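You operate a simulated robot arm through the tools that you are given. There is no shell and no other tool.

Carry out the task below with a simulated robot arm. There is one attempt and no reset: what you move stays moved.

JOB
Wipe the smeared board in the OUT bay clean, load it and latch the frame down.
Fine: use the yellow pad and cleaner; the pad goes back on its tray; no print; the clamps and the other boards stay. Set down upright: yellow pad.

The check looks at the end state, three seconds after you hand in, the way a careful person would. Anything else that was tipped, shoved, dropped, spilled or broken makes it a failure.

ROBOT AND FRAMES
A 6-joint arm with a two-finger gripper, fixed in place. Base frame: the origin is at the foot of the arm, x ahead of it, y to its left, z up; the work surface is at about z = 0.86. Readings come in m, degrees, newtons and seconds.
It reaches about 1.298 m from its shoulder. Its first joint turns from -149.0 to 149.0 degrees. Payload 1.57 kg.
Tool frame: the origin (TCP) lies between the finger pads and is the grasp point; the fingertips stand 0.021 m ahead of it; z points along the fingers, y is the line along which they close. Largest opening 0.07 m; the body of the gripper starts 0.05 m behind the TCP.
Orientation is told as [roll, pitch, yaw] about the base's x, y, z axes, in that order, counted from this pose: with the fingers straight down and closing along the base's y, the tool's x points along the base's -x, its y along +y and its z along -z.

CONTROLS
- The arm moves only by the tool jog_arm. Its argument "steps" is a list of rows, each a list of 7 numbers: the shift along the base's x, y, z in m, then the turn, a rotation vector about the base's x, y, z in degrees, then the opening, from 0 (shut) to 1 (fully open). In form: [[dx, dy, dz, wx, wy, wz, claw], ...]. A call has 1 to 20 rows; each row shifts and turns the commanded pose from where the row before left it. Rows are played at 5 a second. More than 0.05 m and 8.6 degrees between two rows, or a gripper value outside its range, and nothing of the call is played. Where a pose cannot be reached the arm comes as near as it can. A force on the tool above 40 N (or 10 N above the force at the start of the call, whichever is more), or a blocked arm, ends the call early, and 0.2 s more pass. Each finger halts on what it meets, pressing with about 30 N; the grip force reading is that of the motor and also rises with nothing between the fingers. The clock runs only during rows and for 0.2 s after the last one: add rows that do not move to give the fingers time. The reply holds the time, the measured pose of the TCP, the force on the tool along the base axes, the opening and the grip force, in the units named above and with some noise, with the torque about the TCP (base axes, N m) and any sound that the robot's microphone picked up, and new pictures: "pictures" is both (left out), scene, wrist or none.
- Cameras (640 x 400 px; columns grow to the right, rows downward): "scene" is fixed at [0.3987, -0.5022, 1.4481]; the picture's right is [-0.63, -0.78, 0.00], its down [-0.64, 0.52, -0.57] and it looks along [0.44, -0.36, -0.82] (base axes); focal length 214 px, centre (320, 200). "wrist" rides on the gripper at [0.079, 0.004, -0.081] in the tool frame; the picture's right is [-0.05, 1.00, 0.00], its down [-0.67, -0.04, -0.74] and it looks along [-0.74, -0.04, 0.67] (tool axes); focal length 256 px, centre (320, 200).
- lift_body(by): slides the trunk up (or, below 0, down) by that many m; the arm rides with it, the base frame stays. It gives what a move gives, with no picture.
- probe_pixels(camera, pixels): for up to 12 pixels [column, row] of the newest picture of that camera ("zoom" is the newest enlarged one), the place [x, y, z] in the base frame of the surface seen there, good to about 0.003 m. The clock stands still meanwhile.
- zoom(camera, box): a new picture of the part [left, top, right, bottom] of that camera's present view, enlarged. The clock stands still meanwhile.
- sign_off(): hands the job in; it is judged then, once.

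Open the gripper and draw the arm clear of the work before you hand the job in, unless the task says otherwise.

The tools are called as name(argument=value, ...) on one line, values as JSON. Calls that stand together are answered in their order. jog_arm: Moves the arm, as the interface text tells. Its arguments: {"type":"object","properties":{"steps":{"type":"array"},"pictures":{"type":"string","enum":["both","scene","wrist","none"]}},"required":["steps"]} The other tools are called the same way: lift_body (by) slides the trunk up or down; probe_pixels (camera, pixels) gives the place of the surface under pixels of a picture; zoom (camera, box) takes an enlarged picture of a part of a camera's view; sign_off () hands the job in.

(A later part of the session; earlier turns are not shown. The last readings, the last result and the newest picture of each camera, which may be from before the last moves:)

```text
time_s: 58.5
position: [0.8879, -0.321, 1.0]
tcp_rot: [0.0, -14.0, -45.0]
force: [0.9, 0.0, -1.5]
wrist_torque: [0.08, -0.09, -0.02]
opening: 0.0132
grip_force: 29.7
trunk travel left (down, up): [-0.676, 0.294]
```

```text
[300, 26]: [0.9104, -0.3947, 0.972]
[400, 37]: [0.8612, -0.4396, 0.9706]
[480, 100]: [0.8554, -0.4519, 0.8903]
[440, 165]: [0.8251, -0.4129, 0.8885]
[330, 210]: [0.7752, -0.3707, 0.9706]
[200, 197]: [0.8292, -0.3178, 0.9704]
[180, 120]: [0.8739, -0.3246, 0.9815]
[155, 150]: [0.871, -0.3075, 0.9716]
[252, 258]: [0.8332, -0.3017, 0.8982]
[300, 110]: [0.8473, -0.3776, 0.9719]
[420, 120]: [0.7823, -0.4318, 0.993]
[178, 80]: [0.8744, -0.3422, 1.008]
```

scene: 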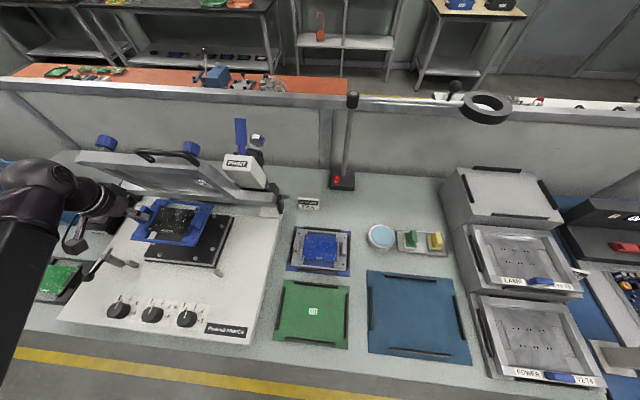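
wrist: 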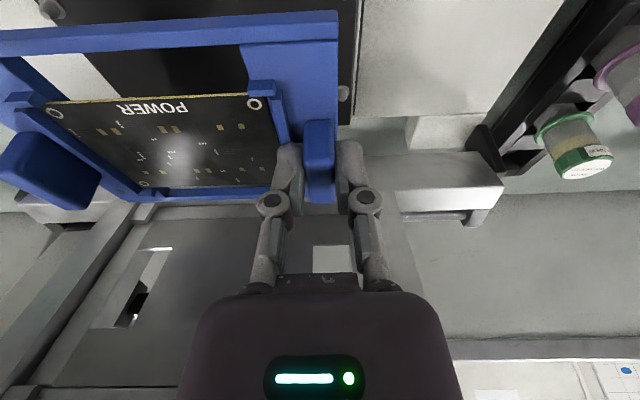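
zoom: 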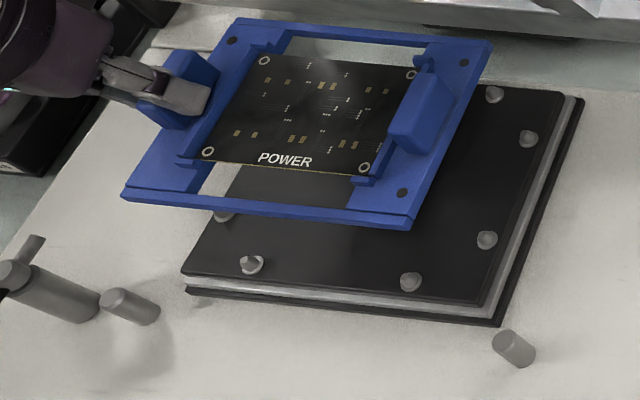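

Carrier centre is (0.8409,-0.3833) against the nest's (0.8424,-0.3828) – about 1.5 mm off. I correct and lower to just above the pin tops for a closer check.

jog_arm(steps=[[0.0012, 0.0004, 0, 0, 0, 0, 0], [0, 0, 0, 0, 0, 0, 0]], pictures="none")

lift_body(by=-0.057)

jog_arm(steps=[[0, 0, 0, 0, 0, 0, 0]])

zoom(camera="wrist", box=[0, 0, 400, 220])

zoom(camera="scene", box=[130, 195, 240, 275])

```text
time_s: 59.1
position: [0.887, -0.3214, 1.0009]
tcp_rot: [0.0, -14.1, -45.0]
force: [-0.1, -0.8, -1.4]
wrist_torque: [0.07, -0.07, -0.03]
opening: 0.0134
grip_force: 29.5
trunk travel left (down, up): [-0.676, 0.294]
```

```text
time_s: 60.1
position: [0.8889, -0.3212, 0.9442]
tcp_rot: [0.0, -14.0, -45.0]
force: [-0.5, 0.6, -0.5]
wrist_torque: [0.04, -0.04, -0.02]
opening: 0.0135
grip_force: 30.0
trunk travel left (down, up): [-0.619, 0.351]
```

```text
time_s: 60.5
position: [0.8871, -0.3223, 0.9435]
tcp_rot: [0.0, -14.0, -45.0]
force: [-0.2, -0.8, -0.9]
wrist_torque: [0.05, -0.05, -0.02]
opening: 0.0134
grip_force: 29.8
trunk travel left (down, up): [-0.619, 0.351]
```

scene: 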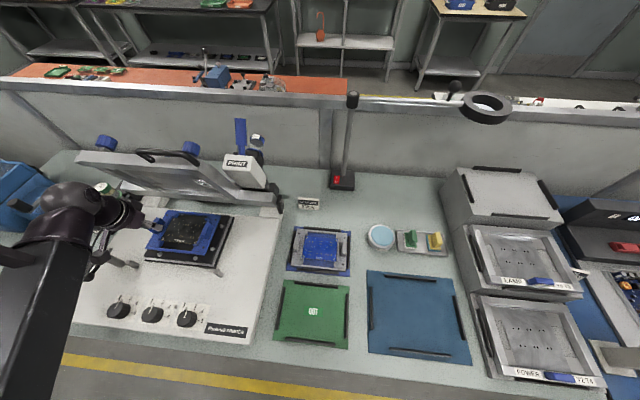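
wrist: 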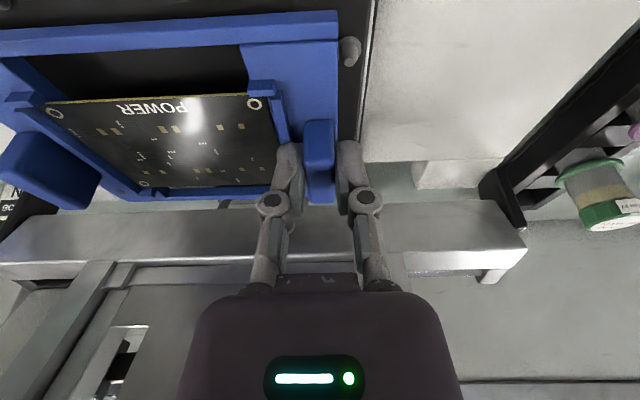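

```text
1.60 times, centred on (200, 110) of wrist
```

zoom: 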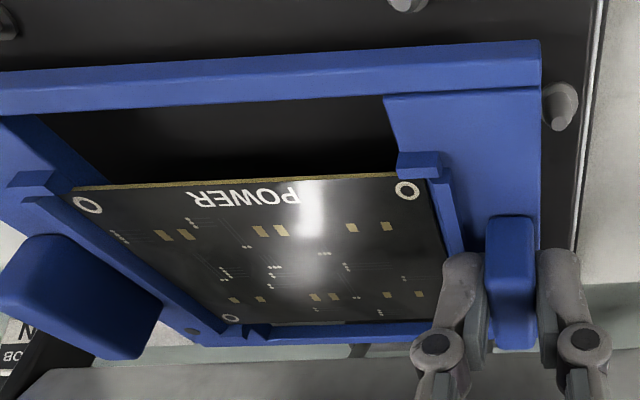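

```text
5.00 times, centred on (185, 235) of scene
```

zoom: 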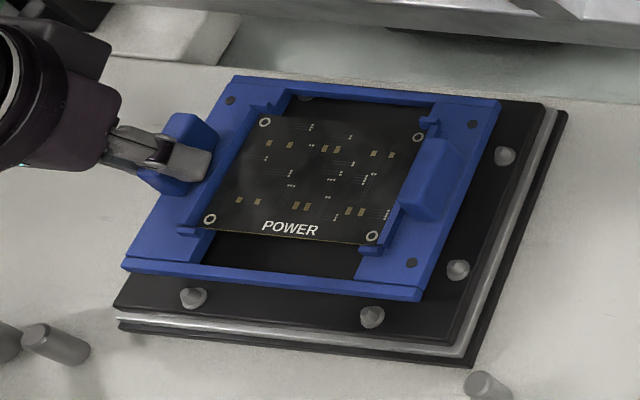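

The carrier sits just above the pins. I probe its edges and the pins' near sides in this zoom to check the clearances.

probe_pixels(camera="zoom", pixels=[[497, 155], [505, 155], [512, 155], [449, 268], [458, 266], [467, 268], [193, 294], [372, 312], [372, 306], [193, 289], [372, 322], [193, 303]])

probe_pixels(camera="zoom", pixels=[[472, 160], [475, 160], [478, 160], [432, 260], [435, 260], [438, 262], [193, 265], [193, 270], [193, 275], [372, 288], [372, 293], [496, 105]])

probe_pixels(camera="wrist", pixels=[[349, 45], [344, 45], [354, 45], [335, 60], [337, 80], [336, 40], [255, 2], [336, 20], [330, 30], [349, 55], [280, 15], [200, 20]])

```text
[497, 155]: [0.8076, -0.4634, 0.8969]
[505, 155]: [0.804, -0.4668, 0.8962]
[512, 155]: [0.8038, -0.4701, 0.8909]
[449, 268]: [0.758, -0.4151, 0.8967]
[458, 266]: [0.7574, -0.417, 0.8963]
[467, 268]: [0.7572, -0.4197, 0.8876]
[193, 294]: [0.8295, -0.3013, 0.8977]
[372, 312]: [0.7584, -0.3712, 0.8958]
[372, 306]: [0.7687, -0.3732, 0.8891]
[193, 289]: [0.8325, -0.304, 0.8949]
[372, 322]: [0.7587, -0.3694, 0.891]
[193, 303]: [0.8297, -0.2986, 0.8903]
```

```text
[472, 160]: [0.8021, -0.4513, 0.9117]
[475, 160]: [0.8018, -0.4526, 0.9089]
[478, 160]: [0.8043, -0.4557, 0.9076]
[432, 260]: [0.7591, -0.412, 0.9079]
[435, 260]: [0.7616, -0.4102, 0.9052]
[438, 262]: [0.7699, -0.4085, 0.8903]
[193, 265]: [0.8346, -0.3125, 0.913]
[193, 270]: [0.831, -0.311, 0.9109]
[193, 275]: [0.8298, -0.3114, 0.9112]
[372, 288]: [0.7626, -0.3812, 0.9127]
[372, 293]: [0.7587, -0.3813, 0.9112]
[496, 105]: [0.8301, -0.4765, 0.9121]
```

```text
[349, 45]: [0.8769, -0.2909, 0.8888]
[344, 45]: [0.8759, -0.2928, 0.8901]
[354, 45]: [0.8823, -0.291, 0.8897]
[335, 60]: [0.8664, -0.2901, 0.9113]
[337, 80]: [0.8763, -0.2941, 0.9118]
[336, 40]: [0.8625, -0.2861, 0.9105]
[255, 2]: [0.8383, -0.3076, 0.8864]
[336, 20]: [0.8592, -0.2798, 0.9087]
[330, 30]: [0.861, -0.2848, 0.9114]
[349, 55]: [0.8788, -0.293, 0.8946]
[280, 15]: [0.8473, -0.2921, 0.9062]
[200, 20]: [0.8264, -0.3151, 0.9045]
```

Gaps come out about 3 mm left/right and 2–2.5 mm front/back: well centred. I lower in small steps watching force.

lift_body(by=-0.009)

lift_body(by=-0.003)

```text
time_s: 61.0
position: [0.8875, -0.3211, 0.9356]
tcp_rot: [0.1, -14.2, -45.0]
force: [0.6, -1.2, -0.5]
wrist_torque: [0.01, -0.04, 0.0]
opening: 0.0131
grip_force: 29.7
trunk travel left (down, up): [-0.61, 0.36]
```

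```text
time_s: 61.6
position: [0.8872, -0.3223, 0.9309]
tcp_rot: [0.0, -14.1, -45.0]
force: [-0.6, 0.0, -0.8]
wrist_torque: [0.04, -0.02, -0.02]
opening: 0.0133
grip_force: 29.8
trunk travel left (down, up): [-0.607, 0.363]
```

No resistance below pin-top level. Continuing down in millimetre steps.

lift_body(by=-0.002)

lift_body(by=-0.0015)

jog_arm(steps=[[0, 0, 0, 0, 0, 0, 0]])

zoom(camera="scene", box=[130, 195, 240, 275])

```text
time_s: 62.1
position: [0.8881, -0.3214, 0.9307]
tcp_rot: [0.0, -14.1, -45.0]
force: [-0.4, 0.4, -1.0]
wrist_torque: [0.06, -0.07, -0.01]
opening: 0.0133
grip_force: 30.4
trunk travel left (down, up): [-0.605, 0.365]
```

```text
time_s: 62.6
position: [0.8876, -0.3222, 0.9284]
tcp_rot: [0.0, -14.0, -45.0]
force: [0.1, -0.5, -0.6]
wrist_torque: [0.04, -0.07, 0.03]
opening: 0.0132
grip_force: 30.5
trunk travel left (down, up): [-0.604, 0.366]
```

```text
time_s: 63.0
position: [0.8877, -0.3213, 0.928]
tcp_rot: [0.0, -14.0, -45.1]
force: [0.2, -0.2, -1.2]
wrist_torque: [0.03, -0.08, -0.01]
opening: 0.0135
grip_force: 29.9
trunk travel left (down, up): [-0.604, 0.366]
```

scene: 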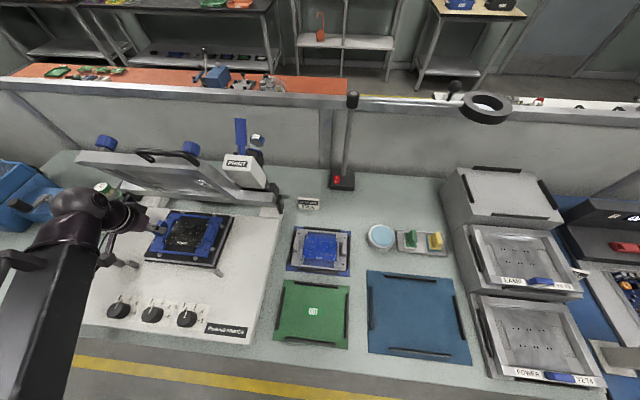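
wrist: 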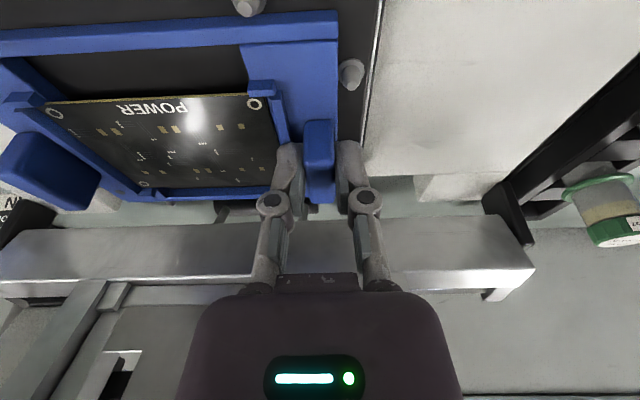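

```text
5.00 times, centred on (185, 235) of scene
```

zoom: 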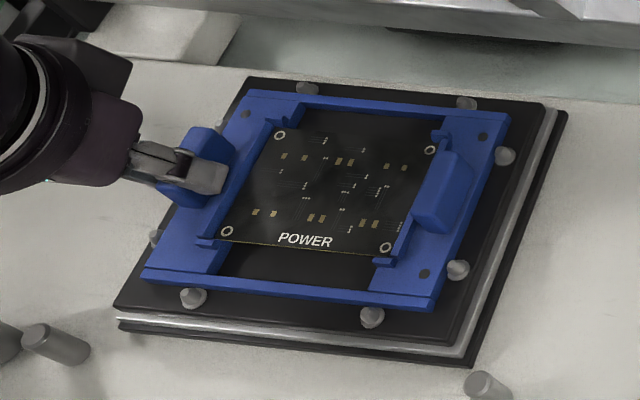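

The carrier sits inside all eight pins. I lower the last millimetres until it touches.

lift_body(by=-0.001)

lift_body(by=-0.001)

```text
time_s: 63.5
position: [0.8887, -0.3215, 0.927]
tcp_rot: [0.1, -14.1, -45.0]
force: [0.0, -0.1, -0.2]
wrist_torque: [0.03, -0.02, 0.04]
opening: 0.0135
grip_force: 30.0
trunk travel left (down, up): [-0.603, 0.367]
```

```text
time_s: 64.0
position: [0.8873, -0.3208, 0.927]
tcp_rot: [0.0, -14.1, -45.0]
force: [1.2, -0.8, 6.5]
wrist_torque: [0.21, 0.18, 0.06]
opening: 0.0133
grip_force: 30.0
trunk travel left (down, up): [-0.602, 0.368]
```

Contact (6.5 N). I release the handle and rise straight up.

jog_arm(steps=[[0, 0, 0, 0, 0, 0, 0.3], [0, 0, 0, 0, 0, 0, 0.55], [0, 0, 0, 0, 0, 0, 0.55]], pictures="none")

lift_body(by=0.05)

jog_arm(steps=[[-0.014, 0.014, 0, 0, 0, 0, 0.55], [-0.014, 0.014, 0, 0, 0, 0, 0.55], [-0.014, 0.014, 0, 0, 0, 0, 0.55], [0, 0, 0, 0, 0, 0, 0.55]])

zoom(camera="scene", box=[130, 195, 240, 275])

```text
time_s: 64.8
position: [0.887, -0.3222, 0.9259]
tcp_rot: [0.0, -14.1, -45.0]
force: [0.1, 0.0, 0.4]
wrist_torque: [-0.02, 0.01, 0.03]
opening: 0.0386
grip_force: 0.0
trunk travel left (down, up): [-0.602, 0.368]
```

```text
time_s: 65.7
position: [0.8872, -0.3213, 0.9764]
tcp_rot: [0.0, -14.1, -45.0]
force: [-0.2, -0.6, 0.4]
wrist_torque: [-0.02, -0.02, 0.01]
opening: 0.0384
grip_force: 0.1
trunk travel left (down, up): [-0.652, 0.318]
```

```text
time_s: 66.7
position: [0.8468, -0.2787, 0.9765]
tcp_rot: [0.0, -14.0, -45.0]
force: [0.4, 0.2, 0.1]
wrist_torque: [-0.02, -0.01, 0.01]
opening: 0.0385
grip_force: 0.1
trunk travel left (down, up): [-0.652, 0.318]
```

scene: 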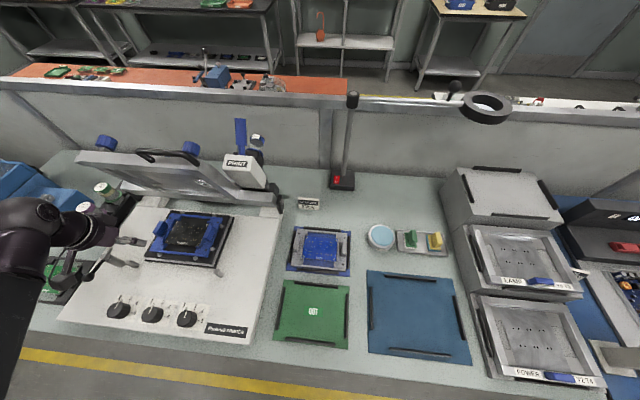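
wrist: 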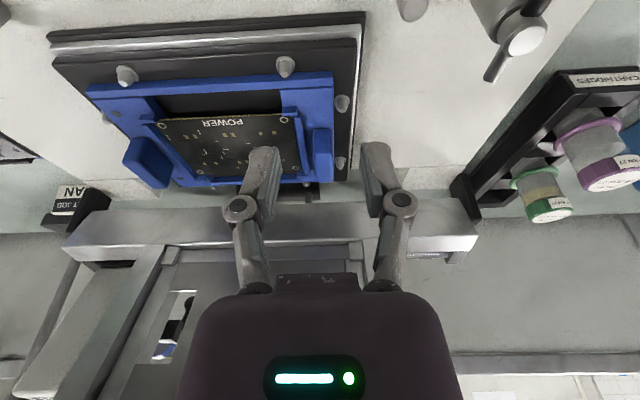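

```text
5.00 times, centred on (185, 235) of scene
```

zoom: 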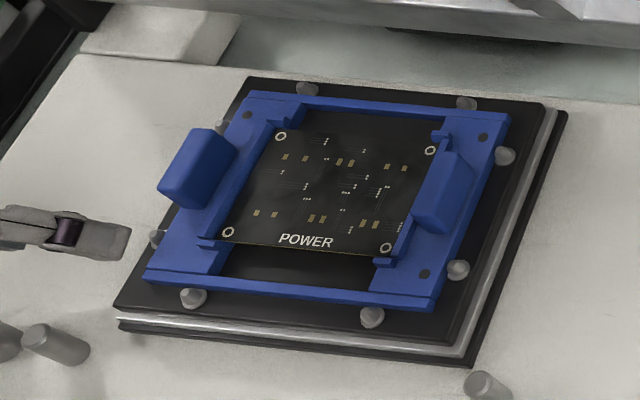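

POWER is loaded flat between the pins. Next is the frame: I raise the trunk well up in front of it, undo the tilt and look at the handle bar.

probe_pixels(camera="zoom", pixels=[[250, 100], [505, 122], [425, 300], [155, 275], [195, 150], [445, 175], [300, 190], [300, 285]])

lift_body(by=0.2)

jog_arm(steps=[[-0.025, -0.005, 0, 2.475, 2.475, 0, 0.4], [-0.025, -0.005, 0, 2.475, 2.475, 0, 0.4], [-0.025, -0.005, 0, 2.475, 2.475, 0, 0.4], [-0.025, -0.005, 0, 2.475, 2.475, 0, 0.4], [0, 0, 0, 0, 0, 0, 0.4]])

```text
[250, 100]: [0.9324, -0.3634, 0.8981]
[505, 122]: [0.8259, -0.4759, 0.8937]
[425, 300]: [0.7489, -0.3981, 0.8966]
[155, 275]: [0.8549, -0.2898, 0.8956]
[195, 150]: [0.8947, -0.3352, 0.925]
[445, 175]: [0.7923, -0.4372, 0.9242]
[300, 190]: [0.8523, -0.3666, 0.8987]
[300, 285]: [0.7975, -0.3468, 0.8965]
```

```text
time_s: 68.9
position: [0.8475, -0.2821, 1.1754]
tcp_rot: [0.0, -14.0, -45.1]
force: [-0.6, 0.4, -0.4]
wrist_torque: [0.0, 0.02, 0.0]
opening: 0.0383
grip_force: 0.0
trunk travel left (down, up): [-0.852, 0.118]
```

```text
time_s: 70.1
position: [0.7452, -0.3004, 1.1713]
tcp_rot: [0.0, 0.0, -45.0]
force: [0.1, -0.7, -1.2]
wrist_torque: [-0.01, -0.03, 0.01]
opening: 0.0279
grip_force: 0.1
out of reach, approached as far as the arm can: row 2
trunk travel left (down, up): [-0.852, 0.118]
```

scene: 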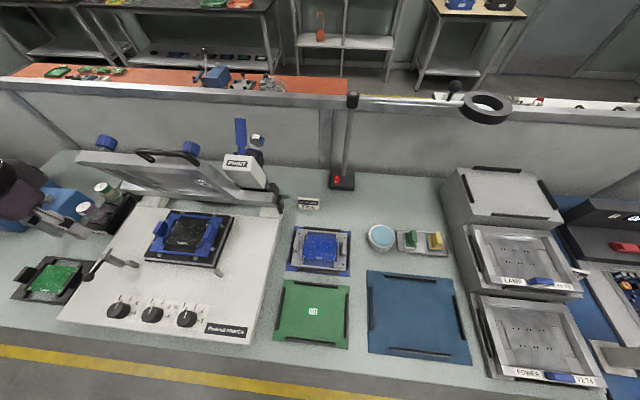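
wrist: 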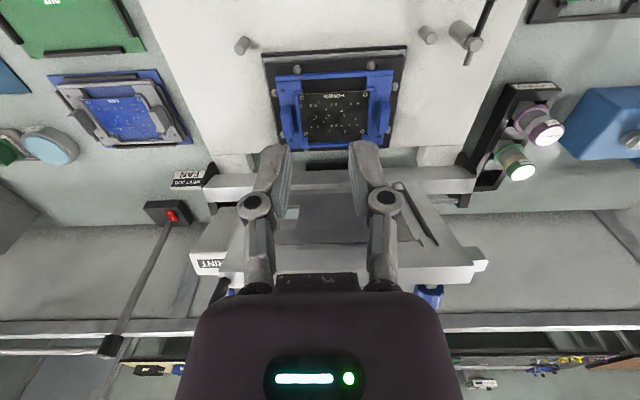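

I measure the frame's handle bar and front edge more finely in a scene zoom.

zoom(camera="scene", box=[125, 140, 215, 195])

probe_pixels(camera="zoom", pixels=[[100, 100], [150, 100], [250, 108], [350, 115], [450, 120], [85, 90], [480, 150], [120, 130], [500, 190], [200, 150], [300, 160], [400, 170]])

```text
7.11 times, centred on (170, 168) of scene
```

zoom: 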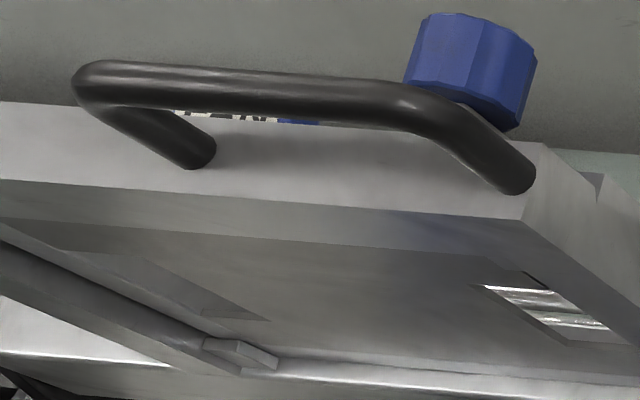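

```text
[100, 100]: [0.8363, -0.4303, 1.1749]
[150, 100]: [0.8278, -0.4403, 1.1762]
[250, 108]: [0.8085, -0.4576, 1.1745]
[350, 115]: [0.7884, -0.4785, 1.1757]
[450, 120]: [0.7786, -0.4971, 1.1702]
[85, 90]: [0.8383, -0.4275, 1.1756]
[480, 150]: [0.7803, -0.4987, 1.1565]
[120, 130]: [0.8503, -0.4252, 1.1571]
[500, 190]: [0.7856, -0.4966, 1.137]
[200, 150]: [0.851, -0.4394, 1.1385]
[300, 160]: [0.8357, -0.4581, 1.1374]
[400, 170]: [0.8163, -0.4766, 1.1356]
```

The bar's centreline is near v=-0.034 m (printer frame), z≈1.172, spanning roughly (0.832,-0.437) to (0.787,-0.482). I turn the tool 90° so the fingers close across the bar, staying in free space in front.

jog_arm(steps=[[0, 0, 0, 0, 0, 8.2, 0.4], [0, 0, 0, 0, 0, 8.2, 0.4], [0, 0, 0, 0, 0, 8.2, 0.4], [0, 0, 0, 0, 0, 8.2, 0.4], [0, 0, 0, 0, 0, 8.2, 0.4], [0, 0, 0, 0, 0, 8.2, 0.4], [0, 0, 0, 0, 0, 8.2, 0.4], [0, 0, 0, 0, 0, 8.2, 0.4], [0, 0, 0, 0, 0, 8.2, 0.4], [0, 0, 0, 0, 0, 8.2, 0.4], [0, 0, 0, 0, 0, 8.0, 0.4], [0, 0, 0, 0, 0, 0, 0.4]])

```text
time_s: 72.7
position: [0.7467, -0.3016, 1.1709]
tcp_rot: [-0.1, 0.0, 45.0]
force: [-0.4, -0.5, -0.3]
wrist_torque: [-0.01, 0.0, -0.01]
opening: 0.028
grip_force: 0.0
trunk travel left (down, up): [-0.852, 0.118]
```

scene: 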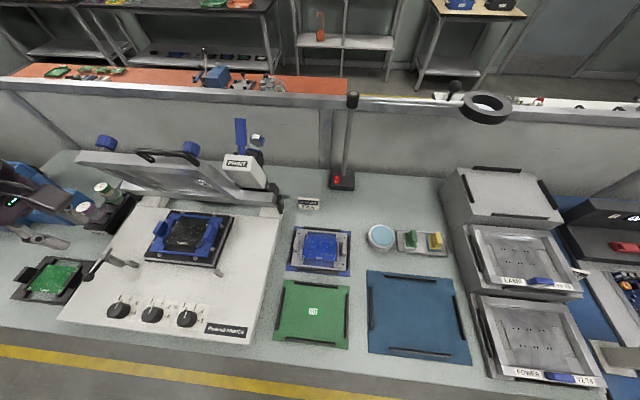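
wrist: 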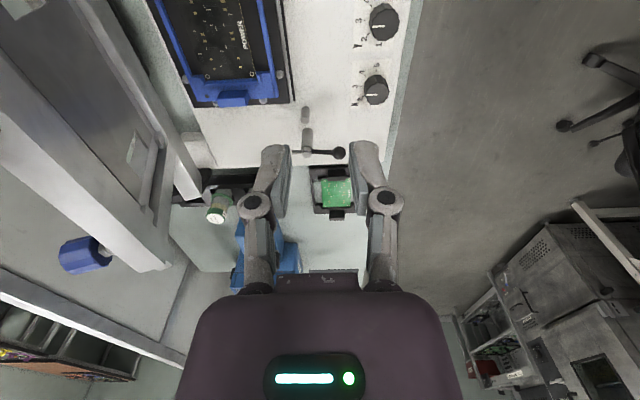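

Yaw +45 reached. I raise above bar height and move over the bar at about (0.824,-0.450).

lift_body(by=0.085)

jog_arm(steps=[[0.0194, -0.037, 0, 0, 0, 0, 0.6], [0.0194, -0.037, 0, 0, 0, 0, 0.6], [0.0194, -0.037, 0, 0, 0, 0, 0.6], [0.0195, -0.037, 0, 0, 0, 0, 0.6], [0, 0, 0, 0, 0, 0, 0.6]])

zoom(camera="wrist", box=[180, 0, 480, 220])

```text
time_s: 73.9
position: [0.7458, -0.3001, 1.2556]
tcp_rot: [-0.1, 0.0, 45.0]
force: [0.0, 0.5, -1.0]
wrist_torque: [0.0, 0.02, 0.0]
opening: 0.0282
grip_force: 0.0
trunk travel left (down, up): [-0.937, 0.033]
```

```text
time_s: 75.1
position: [0.8248, -0.4462, 1.2562]
tcp_rot: [-0.1, 0.0, 45.0]
force: [0.1, -0.3, 0.0]
wrist_torque: [-0.01, 0.02, 0.0]
opening: 0.0422
grip_force: 0.0
trunk travel left (down, up): [-0.937, 0.033]
```

scene: 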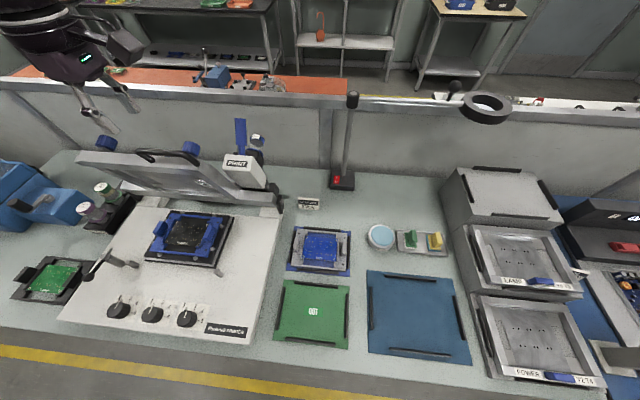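
wrist: 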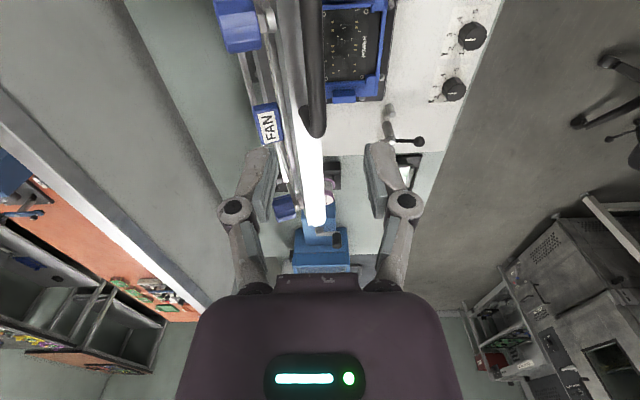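

```text
1.82 times, centred on (330, 110) of wrist
```

zoom: 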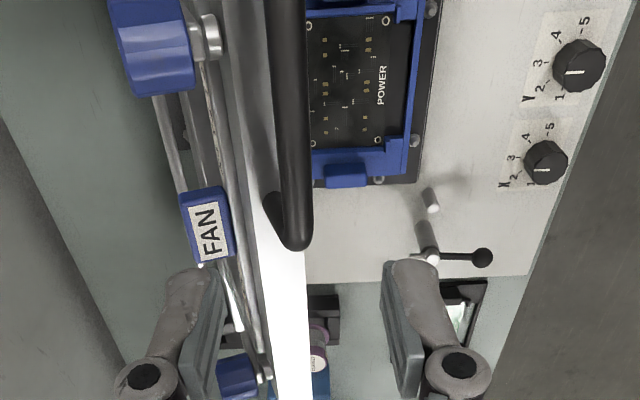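

I see the bar at wrist px ~(313,0–135) and the FAN stencil label. I probe the bar from this view to centre the fingers on it.

probe_pixels(camera="wrist", pixels=[[313, 20], [313, 60], [313, 100], [313, 130], [304, 60], [322, 60], [324, 100], [302, 100], [305, 200], [240, 25], [290, 80], [270, 125]])

```text
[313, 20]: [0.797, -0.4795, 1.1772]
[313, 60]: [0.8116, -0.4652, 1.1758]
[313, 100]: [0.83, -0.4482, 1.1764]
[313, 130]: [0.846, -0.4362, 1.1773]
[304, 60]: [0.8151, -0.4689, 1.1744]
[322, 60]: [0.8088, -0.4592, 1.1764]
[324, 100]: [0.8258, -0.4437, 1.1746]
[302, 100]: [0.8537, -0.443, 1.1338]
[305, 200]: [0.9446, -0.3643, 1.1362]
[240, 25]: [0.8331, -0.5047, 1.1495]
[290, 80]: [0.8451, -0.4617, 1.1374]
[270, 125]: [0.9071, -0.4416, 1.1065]
```

Bar centre is at v≈-0.037. I shift 4–5 mm back, narrow the opening to 0.035 (knob nearby at u≈0.093) and lower around the bar.

jog_arm(steps=[[0.0035, -0.0031, 0, 0, 0, 0, 0.5], [0, 0, 0, 0, 0, 0, 0.5]], pictures="none")

lift_body(by=-0.05)

jog_arm(steps=[[0, 0, 0, 0, 0, 0, 0.5]])

zoom(camera="wrist", box=[180, 0, 480, 220])

```text
time_s: 75.7
position: [0.8279, -0.4498, 1.2557]
tcp_rot: [-0.1, 0.0, 45.0]
force: [-0.1, -0.4, -0.3]
wrist_torque: [-0.03, -0.02, 0.0]
opening: 0.035
grip_force: 0.1
trunk travel left (down, up): [-0.937, 0.033]
```

```text
time_s: 76.6
position: [0.8295, -0.451, 1.2053]
tcp_rot: [-0.1, 0.0, 44.9]
force: [-0.4, 0.5, 0.5]
wrist_torque: [0.02, 0.01, -0.02]
opening: 0.0351
grip_force: 0.0
trunk travel left (down, up): [-0.887, 0.083]
```

```text
time_s: 77.0
position: [0.8288, -0.45, 1.2062]
tcp_rot: [0.0, -0.1, 45.0]
force: [0.2, 0.4, -1.4]
wrist_torque: [-0.04, 0.03, -0.02]
opening: 0.0351
grip_force: 0.0
trunk travel left (down, up): [-0.887, 0.083]
```

scene: 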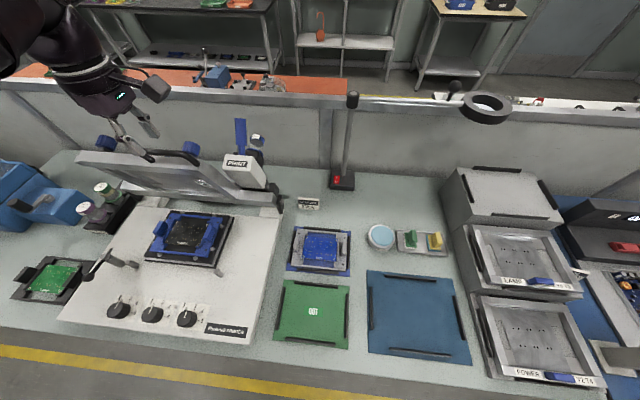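
wrist: 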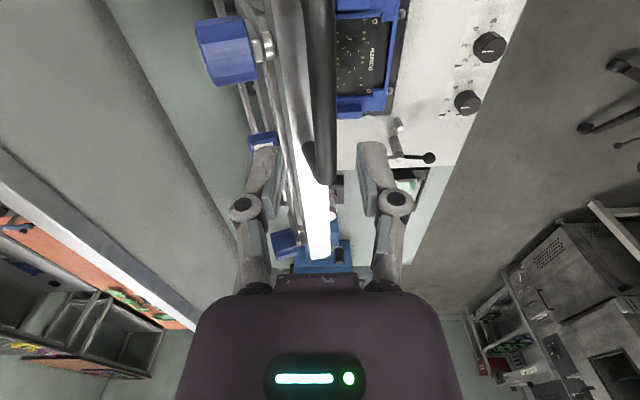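

```text
1.82 times, centred on (330, 110) of wrist
```

zoom: 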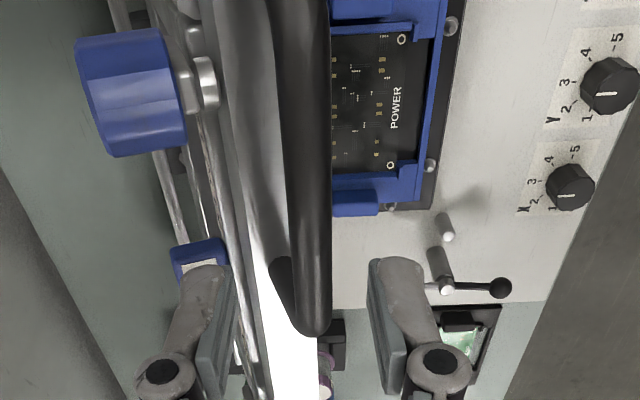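

The bar lies between the two fingers. I lower a further 0.033 so the fingers straddle it.

lift_body(by=-0.02)

lift_body(by=-0.013)

jog_arm(steps=[[0, 0, 0, 0, 0, 0, 0.42], [0, 0, 0, 0, 0, 0, 0.42]])

zoom(camera="wrist", box=[180, 0, 480, 220])

zoom(camera="scene", box=[70, 90, 220, 200])

```text
time_s: 77.7
position: [0.8278, -0.4506, 1.1866]
tcp_rot: [0.0, 0.0, 45.0]
force: [0.6, -0.1, 0.3]
wrist_torque: [0.03, 0.0, 0.03]
opening: 0.0349
grip_force: 0.0
trunk travel left (down, up): [-0.867, 0.103]
```

```text
time_s: 78.3
position: [0.8282, -0.4506, 1.1734]
tcp_rot: [0.0, 0.1, 45.0]
force: [-0.8, -0.6, 0.8]
wrist_torque: [-0.03, -0.01, -0.01]
opening: 0.035
grip_force: 0.1
trunk travel left (down, up): [-0.854, 0.116]
```

```text
time_s: 78.9
position: [0.8288, -0.4496, 1.1722]
tcp_rot: [-0.1, 0.0, 45.0]
force: [0.0, 0.1, 0.1]
wrist_torque: [0.0, 0.0, 0.02]
opening: 0.0294
grip_force: 0.0
trunk travel left (down, up): [-0.854, 0.116]
```

scene: 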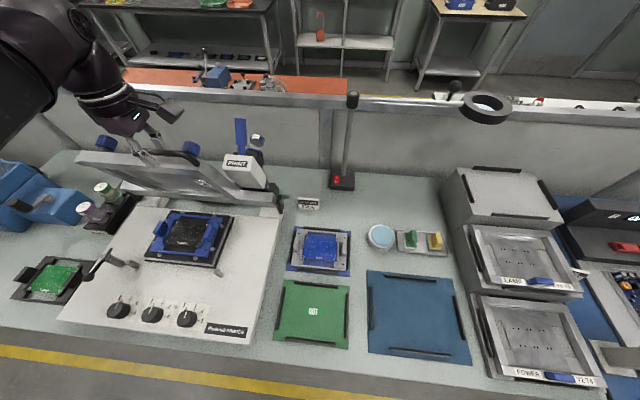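
wrist: 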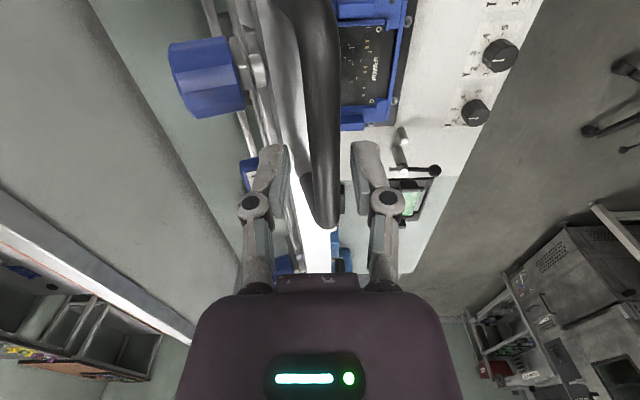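

```text
1.82 times, centred on (330, 110) of wrist
```

zoom: 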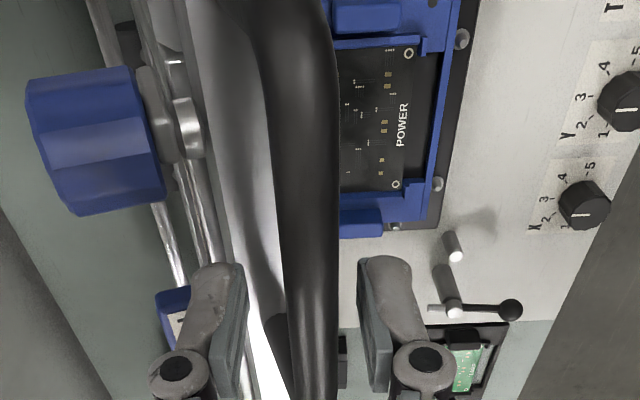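

```text
3.64 times, centred on (145, 145) of scene
```

zoom: 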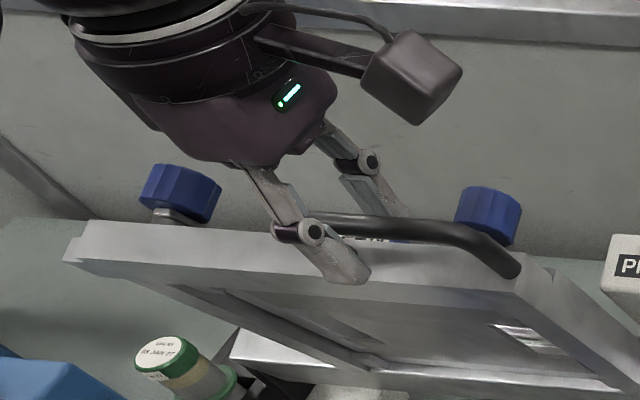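

The fingers straddle the bar. I pull forward (+v) gently to start the frame rotating.

jog_arm(steps=[[-0.005, 0.005, 0, 0, 0, 0, 0.42], [-0.005, 0.005, 0, 0, 0, 0, 0.42], [-0.005, 0.005, 0, 0, 0, 0, 0.42], [-0.0035, 0.0035, 0, 0, 0, 0, 0.42], [0, 0, 0, 0, 0, 0, 0.42]])

zoom(camera="scene", box=[70, 90, 220, 200])

```text
time_s: 80.1
position: [0.8095, -0.4326, 1.1723]
tcp_rot: [0.0, 0.0, 45.1]
force: [1.7, -1.7, -0.2]
wrist_torque: [-0.01, -0.02, 0.01]
opening: 0.0307
grip_force: 0.8
trunk travel left (down, up): [-0.854, 0.116]
```

scene: 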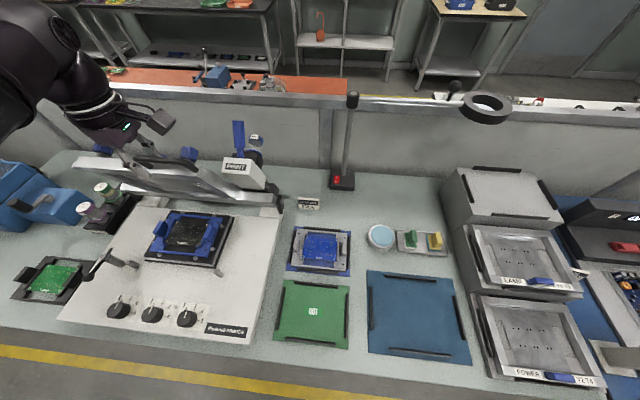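
wrist: 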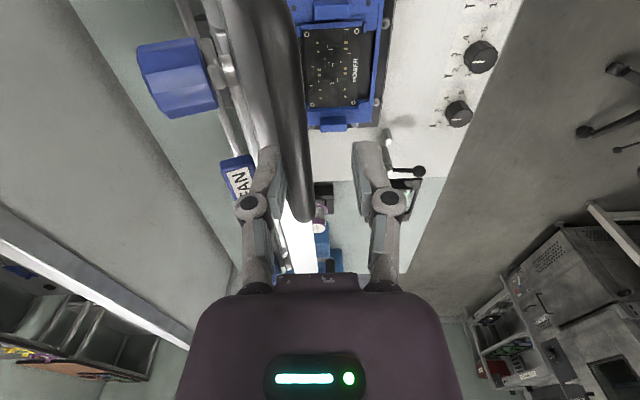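

```text
3.64 times, centred on (145, 145) of scene
```

zoom: 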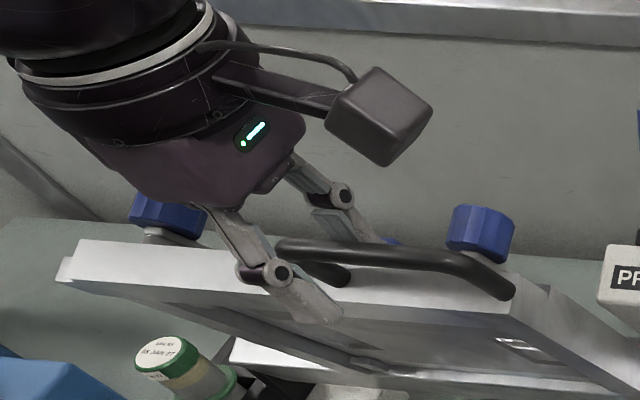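

The frame follows at only ~2 N and stays where it is put. I continue along the arc, alternating forward pulls and small trunk drops.

jog_arm(steps=[[-0.007, 0.007, 0, 0, 0, 0, 0.42], [-0.007, 0.007, 0, 0, 0, 0, 0.42], [-0.007, 0.007, 0, 0, 0, 0, 0.42], [0, 0, 0, 0, 0, 0, 0.42]], pictures="none")

lift_body(by=-0.022)

jog_arm(steps=[[-0.006, 0.006, 0, 0, 0, 0, 0.42], [-0.006, 0.006, 0, 0, 0, 0, 0.42], [-0.006, 0.006, 0, 0, 0, 0, 0.42], [0, 0, 0, 0, 0, 0, 0.42]])

zoom(camera="scene", box=[70, 90, 220, 200])

```text
time_s: 81.1
position: [0.7862, -0.4102, 1.1739]
tcp_rot: [0.0, 0.0, 45.0]
force: [0.4, 0.3, 0.6]
wrist_torque: [-0.02, 0.01, 0.02]
opening: 0.0298
grip_force: 0.2
trunk travel left (down, up): [-0.854, 0.116]
```

```text
time_s: 81.8
position: [0.788, -0.4111, 1.1507]
tcp_rot: [0.0, 0.1, 45.0]
force: [-0.6, -0.4, 1.1]
wrist_torque: [0.02, 0.0, 0.0]
opening: 0.0302
grip_force: 0.7
trunk travel left (down, up): [-0.832, 0.138]
```

```text
time_s: 82.8
position: [0.7684, -0.3919, 1.1507]
tcp_rot: [0.0, -0.1, 45.0]
force: [0.4, 1.0, -0.2]
wrist_torque: [0.01, -0.01, 0.03]
opening: 0.0296
grip_force: 0.1
trunk travel left (down, up): [-0.832, 0.138]
```

scene: 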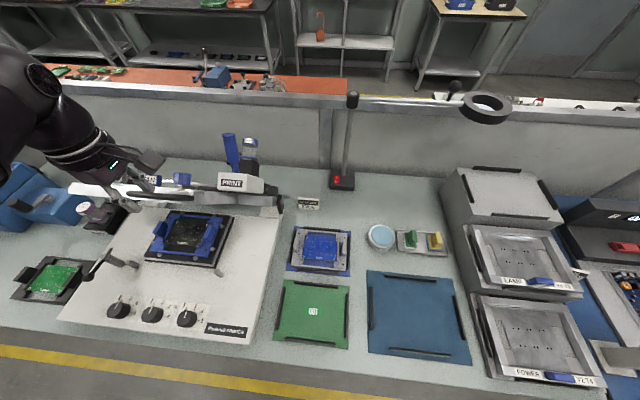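
wrist: 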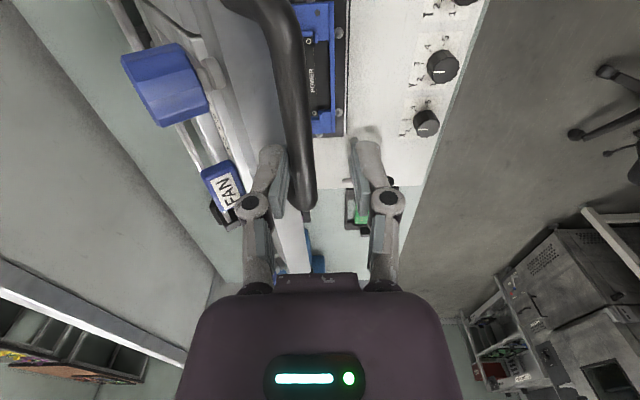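

```text
3.64 times, centred on (145, 145) of scene
```

zoom: 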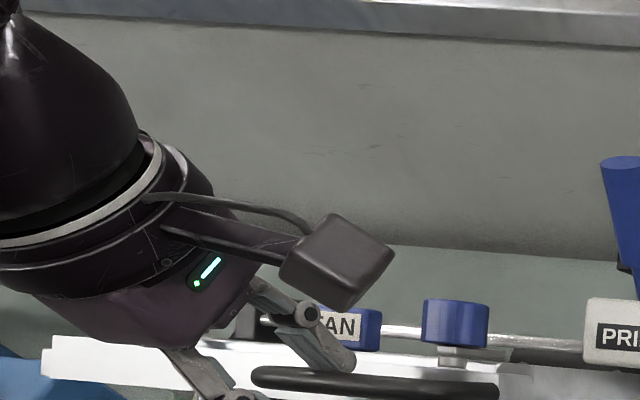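

The frame has rotated forward with the bar still caged. I probe the bar to check its height relative to the TCP.

zoom(camera="scene", box=[60, 150, 220, 240])

probe_pixels(camera="scene", pixels=[[150, 194], [165, 195], [180, 197], [195, 195], [75, 190], [110, 190]])

probe_pixels(camera="wrist", pixels=[[303, 195], [298, 150], [290, 100], [285, 60], [270, 30], [290, 230]])

```text
4.00 times, centred on (140, 195) of scene
```

zoom: 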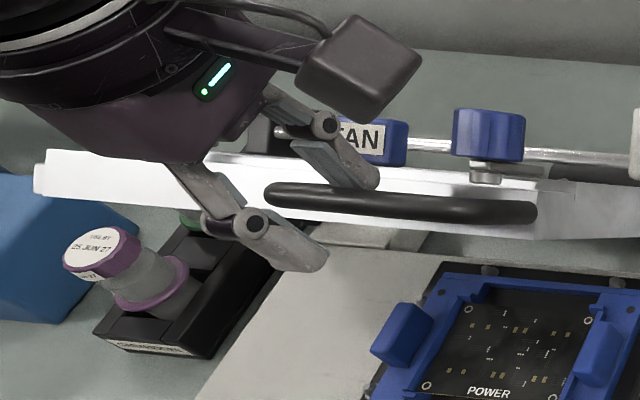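

```text
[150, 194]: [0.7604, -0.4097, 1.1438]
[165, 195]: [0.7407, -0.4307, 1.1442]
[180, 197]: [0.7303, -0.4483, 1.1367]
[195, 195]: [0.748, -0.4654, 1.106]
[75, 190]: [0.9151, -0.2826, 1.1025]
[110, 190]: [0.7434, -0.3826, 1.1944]
```

```text
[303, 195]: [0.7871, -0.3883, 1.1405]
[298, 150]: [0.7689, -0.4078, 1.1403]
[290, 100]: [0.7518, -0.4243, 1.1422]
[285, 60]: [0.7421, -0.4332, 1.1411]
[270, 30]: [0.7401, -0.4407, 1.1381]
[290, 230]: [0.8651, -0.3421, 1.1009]
```

Bar centre is now (v=0.034, z=1.1345), fitting a hinge at about (v=-0.117, z=0.92). I continue with finer alternation.

lift_body(by=-0.02)

jog_arm(steps=[[-0.006, 0.006, 0, 0, 0, 0, 0.42], [-0.006, 0.006, 0, 0, 0, 0, 0.42], [0, 0, 0, 0, 0, 0, 0.42]], pictures="none")

lift_body(by=-0.017)

jog_arm(steps=[[-0.006, 0.006, 0, 0, 0, 0, 0.42], [-0.006, 0.006, 0, 0, 0, 0, 0.42], [0, 0, 0, 0, 0, 0, 0.42]])

probe_pixels(camera="wrist", pixels=[[303, 195], [298, 150], [290, 100], [280, 60], [270, 30], [310, 180]])

```text
time_s: 83.5
position: [0.7682, -0.3934, 1.1301]
tcp_rot: [-0.1, 0.0, 45.0]
force: [0.3, 0.7, -0.2]
wrist_torque: [-0.05, -0.01, 0.04]
opening: 0.0292
grip_force: 0.1
trunk travel left (down, up): [-0.812, 0.158]
```

```text
time_s: 84.3
position: [0.7558, -0.3813, 1.1303]
tcp_rot: [0.0, -0.1, 45.0]
force: [0.1, 0.6, -0.2]
wrist_torque: [-0.01, 0.03, 0.02]
opening: 0.0295
grip_force: 0.1
trunk travel left (down, up): [-0.812, 0.158]
```

```text
time_s: 84.9
position: [0.7569, -0.381, 1.114]
tcp_rot: [0.0, 0.0, 45.0]
force: [-0.7, 0.4, -0.4]
wrist_torque: [-0.01, -0.01, 0.03]
opening: 0.0295
grip_force: 0.2
trunk travel left (down, up): [-0.795, 0.175]
```

```text
time_s: 85.7
position: [0.7448, -0.3701, 1.1135]
tcp_rot: [-0.1, -0.1, 45.0]
force: [-0.5, -0.7, 0.2]
wrist_torque: [0.0, 0.0, -0.03]
opening: 0.0294
grip_force: 0.1
trunk travel left (down, up): [-0.795, 0.175]
```

scene: 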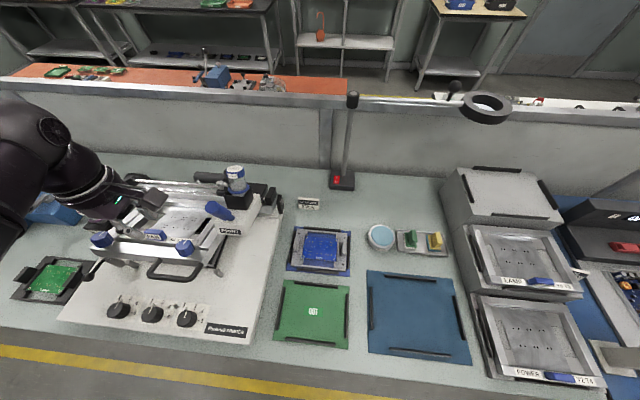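
wrist: 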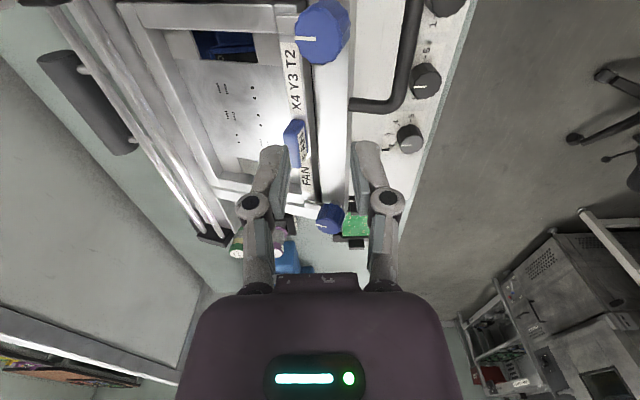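

```text
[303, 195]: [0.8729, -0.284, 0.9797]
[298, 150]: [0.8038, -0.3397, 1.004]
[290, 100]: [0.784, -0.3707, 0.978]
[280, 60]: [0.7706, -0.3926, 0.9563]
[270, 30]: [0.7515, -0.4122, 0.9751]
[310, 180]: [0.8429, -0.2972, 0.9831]
```

The frame has come down by itself out of the cage. I back the view up and inspect whether it's fully down and everything is in order.

zoom(camera="scene", box=[60, 150, 290, 310])

zoom(camera="wrist", box=[20, 0, 460, 270])

probe_pixels(camera="scene", pixels=[[172, 276], [155, 270], [195, 275], [190, 258], [215, 250], [100, 238], [185, 245], [150, 255], [135, 263], [222, 268], [125, 180], [165, 225]])

```text
2.50 times, centred on (175, 230) of scene
```

zoom: 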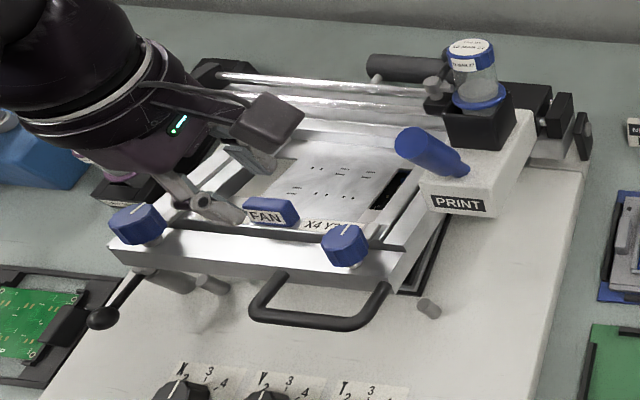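

```text
1.45 times, centred on (240, 135) of wrist
```

zoom: 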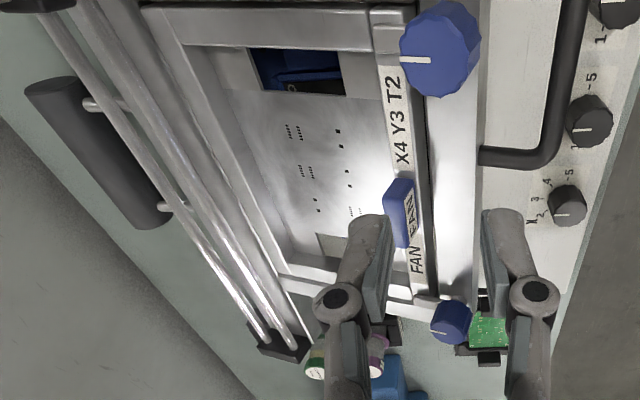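

```text
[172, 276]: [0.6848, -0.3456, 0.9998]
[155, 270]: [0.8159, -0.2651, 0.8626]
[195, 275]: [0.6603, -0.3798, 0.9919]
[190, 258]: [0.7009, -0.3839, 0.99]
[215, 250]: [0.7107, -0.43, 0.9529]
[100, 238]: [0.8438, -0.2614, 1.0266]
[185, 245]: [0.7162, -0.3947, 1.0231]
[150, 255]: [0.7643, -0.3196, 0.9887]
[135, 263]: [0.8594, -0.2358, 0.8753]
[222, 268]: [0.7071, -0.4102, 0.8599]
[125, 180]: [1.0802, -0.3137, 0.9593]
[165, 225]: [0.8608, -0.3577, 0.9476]
```

The bar now sits at z≈1.0, i.e. frame about 16° open, with nothing of mine touching it. I let a second pass to see whether it's still sinking.

jog_arm(steps=[[0, 0, 0, 0, 0, 0, 0.42], [0, 0, 0, 0, 0, 0, 0.42], [0, 0, 0, 0, 0, 0, 0.42], [0, 0, 0, 0, 0, 0, 0.42], [0, 0, 0, 0, 0, 0, 0.42]])

zoom(camera="scene", box=[60, 150, 290, 310])

probe_pixels(camera="scene", pixels=[[172, 276], [195, 275], [172, 280], [190, 280], [190, 258], [215, 250], [100, 238], [185, 245], [150, 255], [165, 225]])

```text
time_s: 86.9
position: [0.7457, -0.3688, 1.1132]
tcp_rot: [0.0, 0.0, 45.0]
force: [0.3, -1.2, 0.4]
wrist_torque: [-0.02, -0.01, 0.0]
opening: 0.0295
grip_force: 0.0
trunk travel left (down, up): [-0.795, 0.175]
```

scene: 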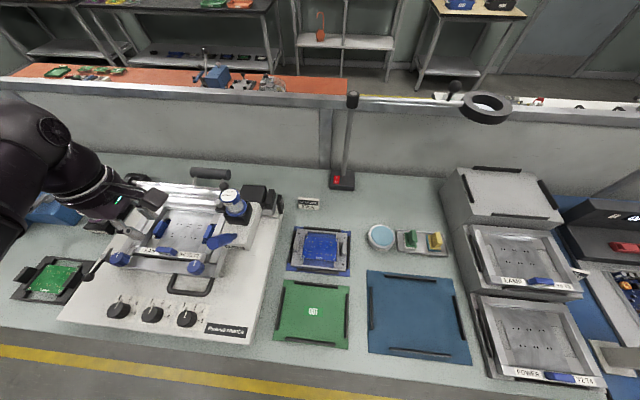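
wrist: 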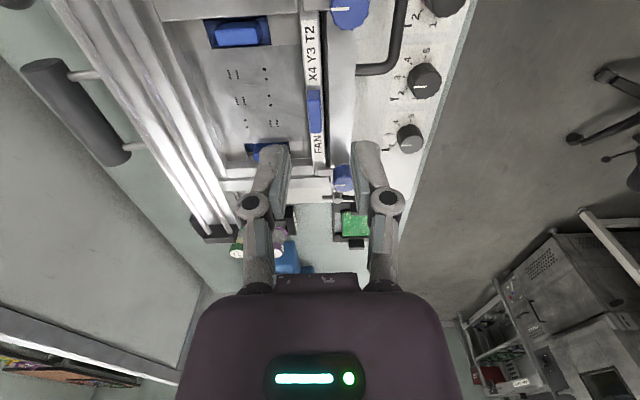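

```text
2.50 times, centred on (175, 230) of scene
```

zoom: 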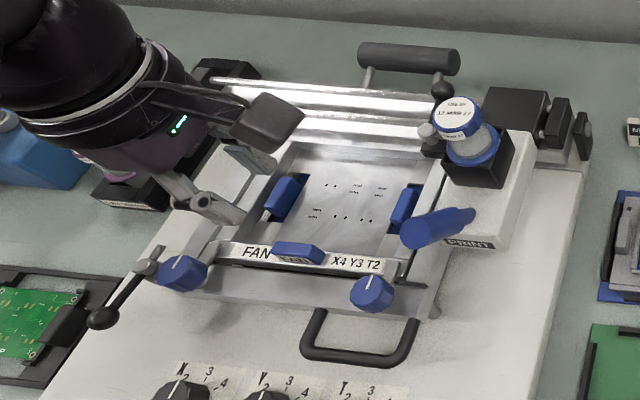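

```text
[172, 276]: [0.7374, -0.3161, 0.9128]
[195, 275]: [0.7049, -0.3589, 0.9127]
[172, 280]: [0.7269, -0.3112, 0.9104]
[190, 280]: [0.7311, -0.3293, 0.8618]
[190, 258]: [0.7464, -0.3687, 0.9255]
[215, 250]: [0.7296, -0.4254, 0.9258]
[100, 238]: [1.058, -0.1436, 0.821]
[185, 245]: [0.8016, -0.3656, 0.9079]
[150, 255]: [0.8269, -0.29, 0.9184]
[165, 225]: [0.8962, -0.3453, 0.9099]
```

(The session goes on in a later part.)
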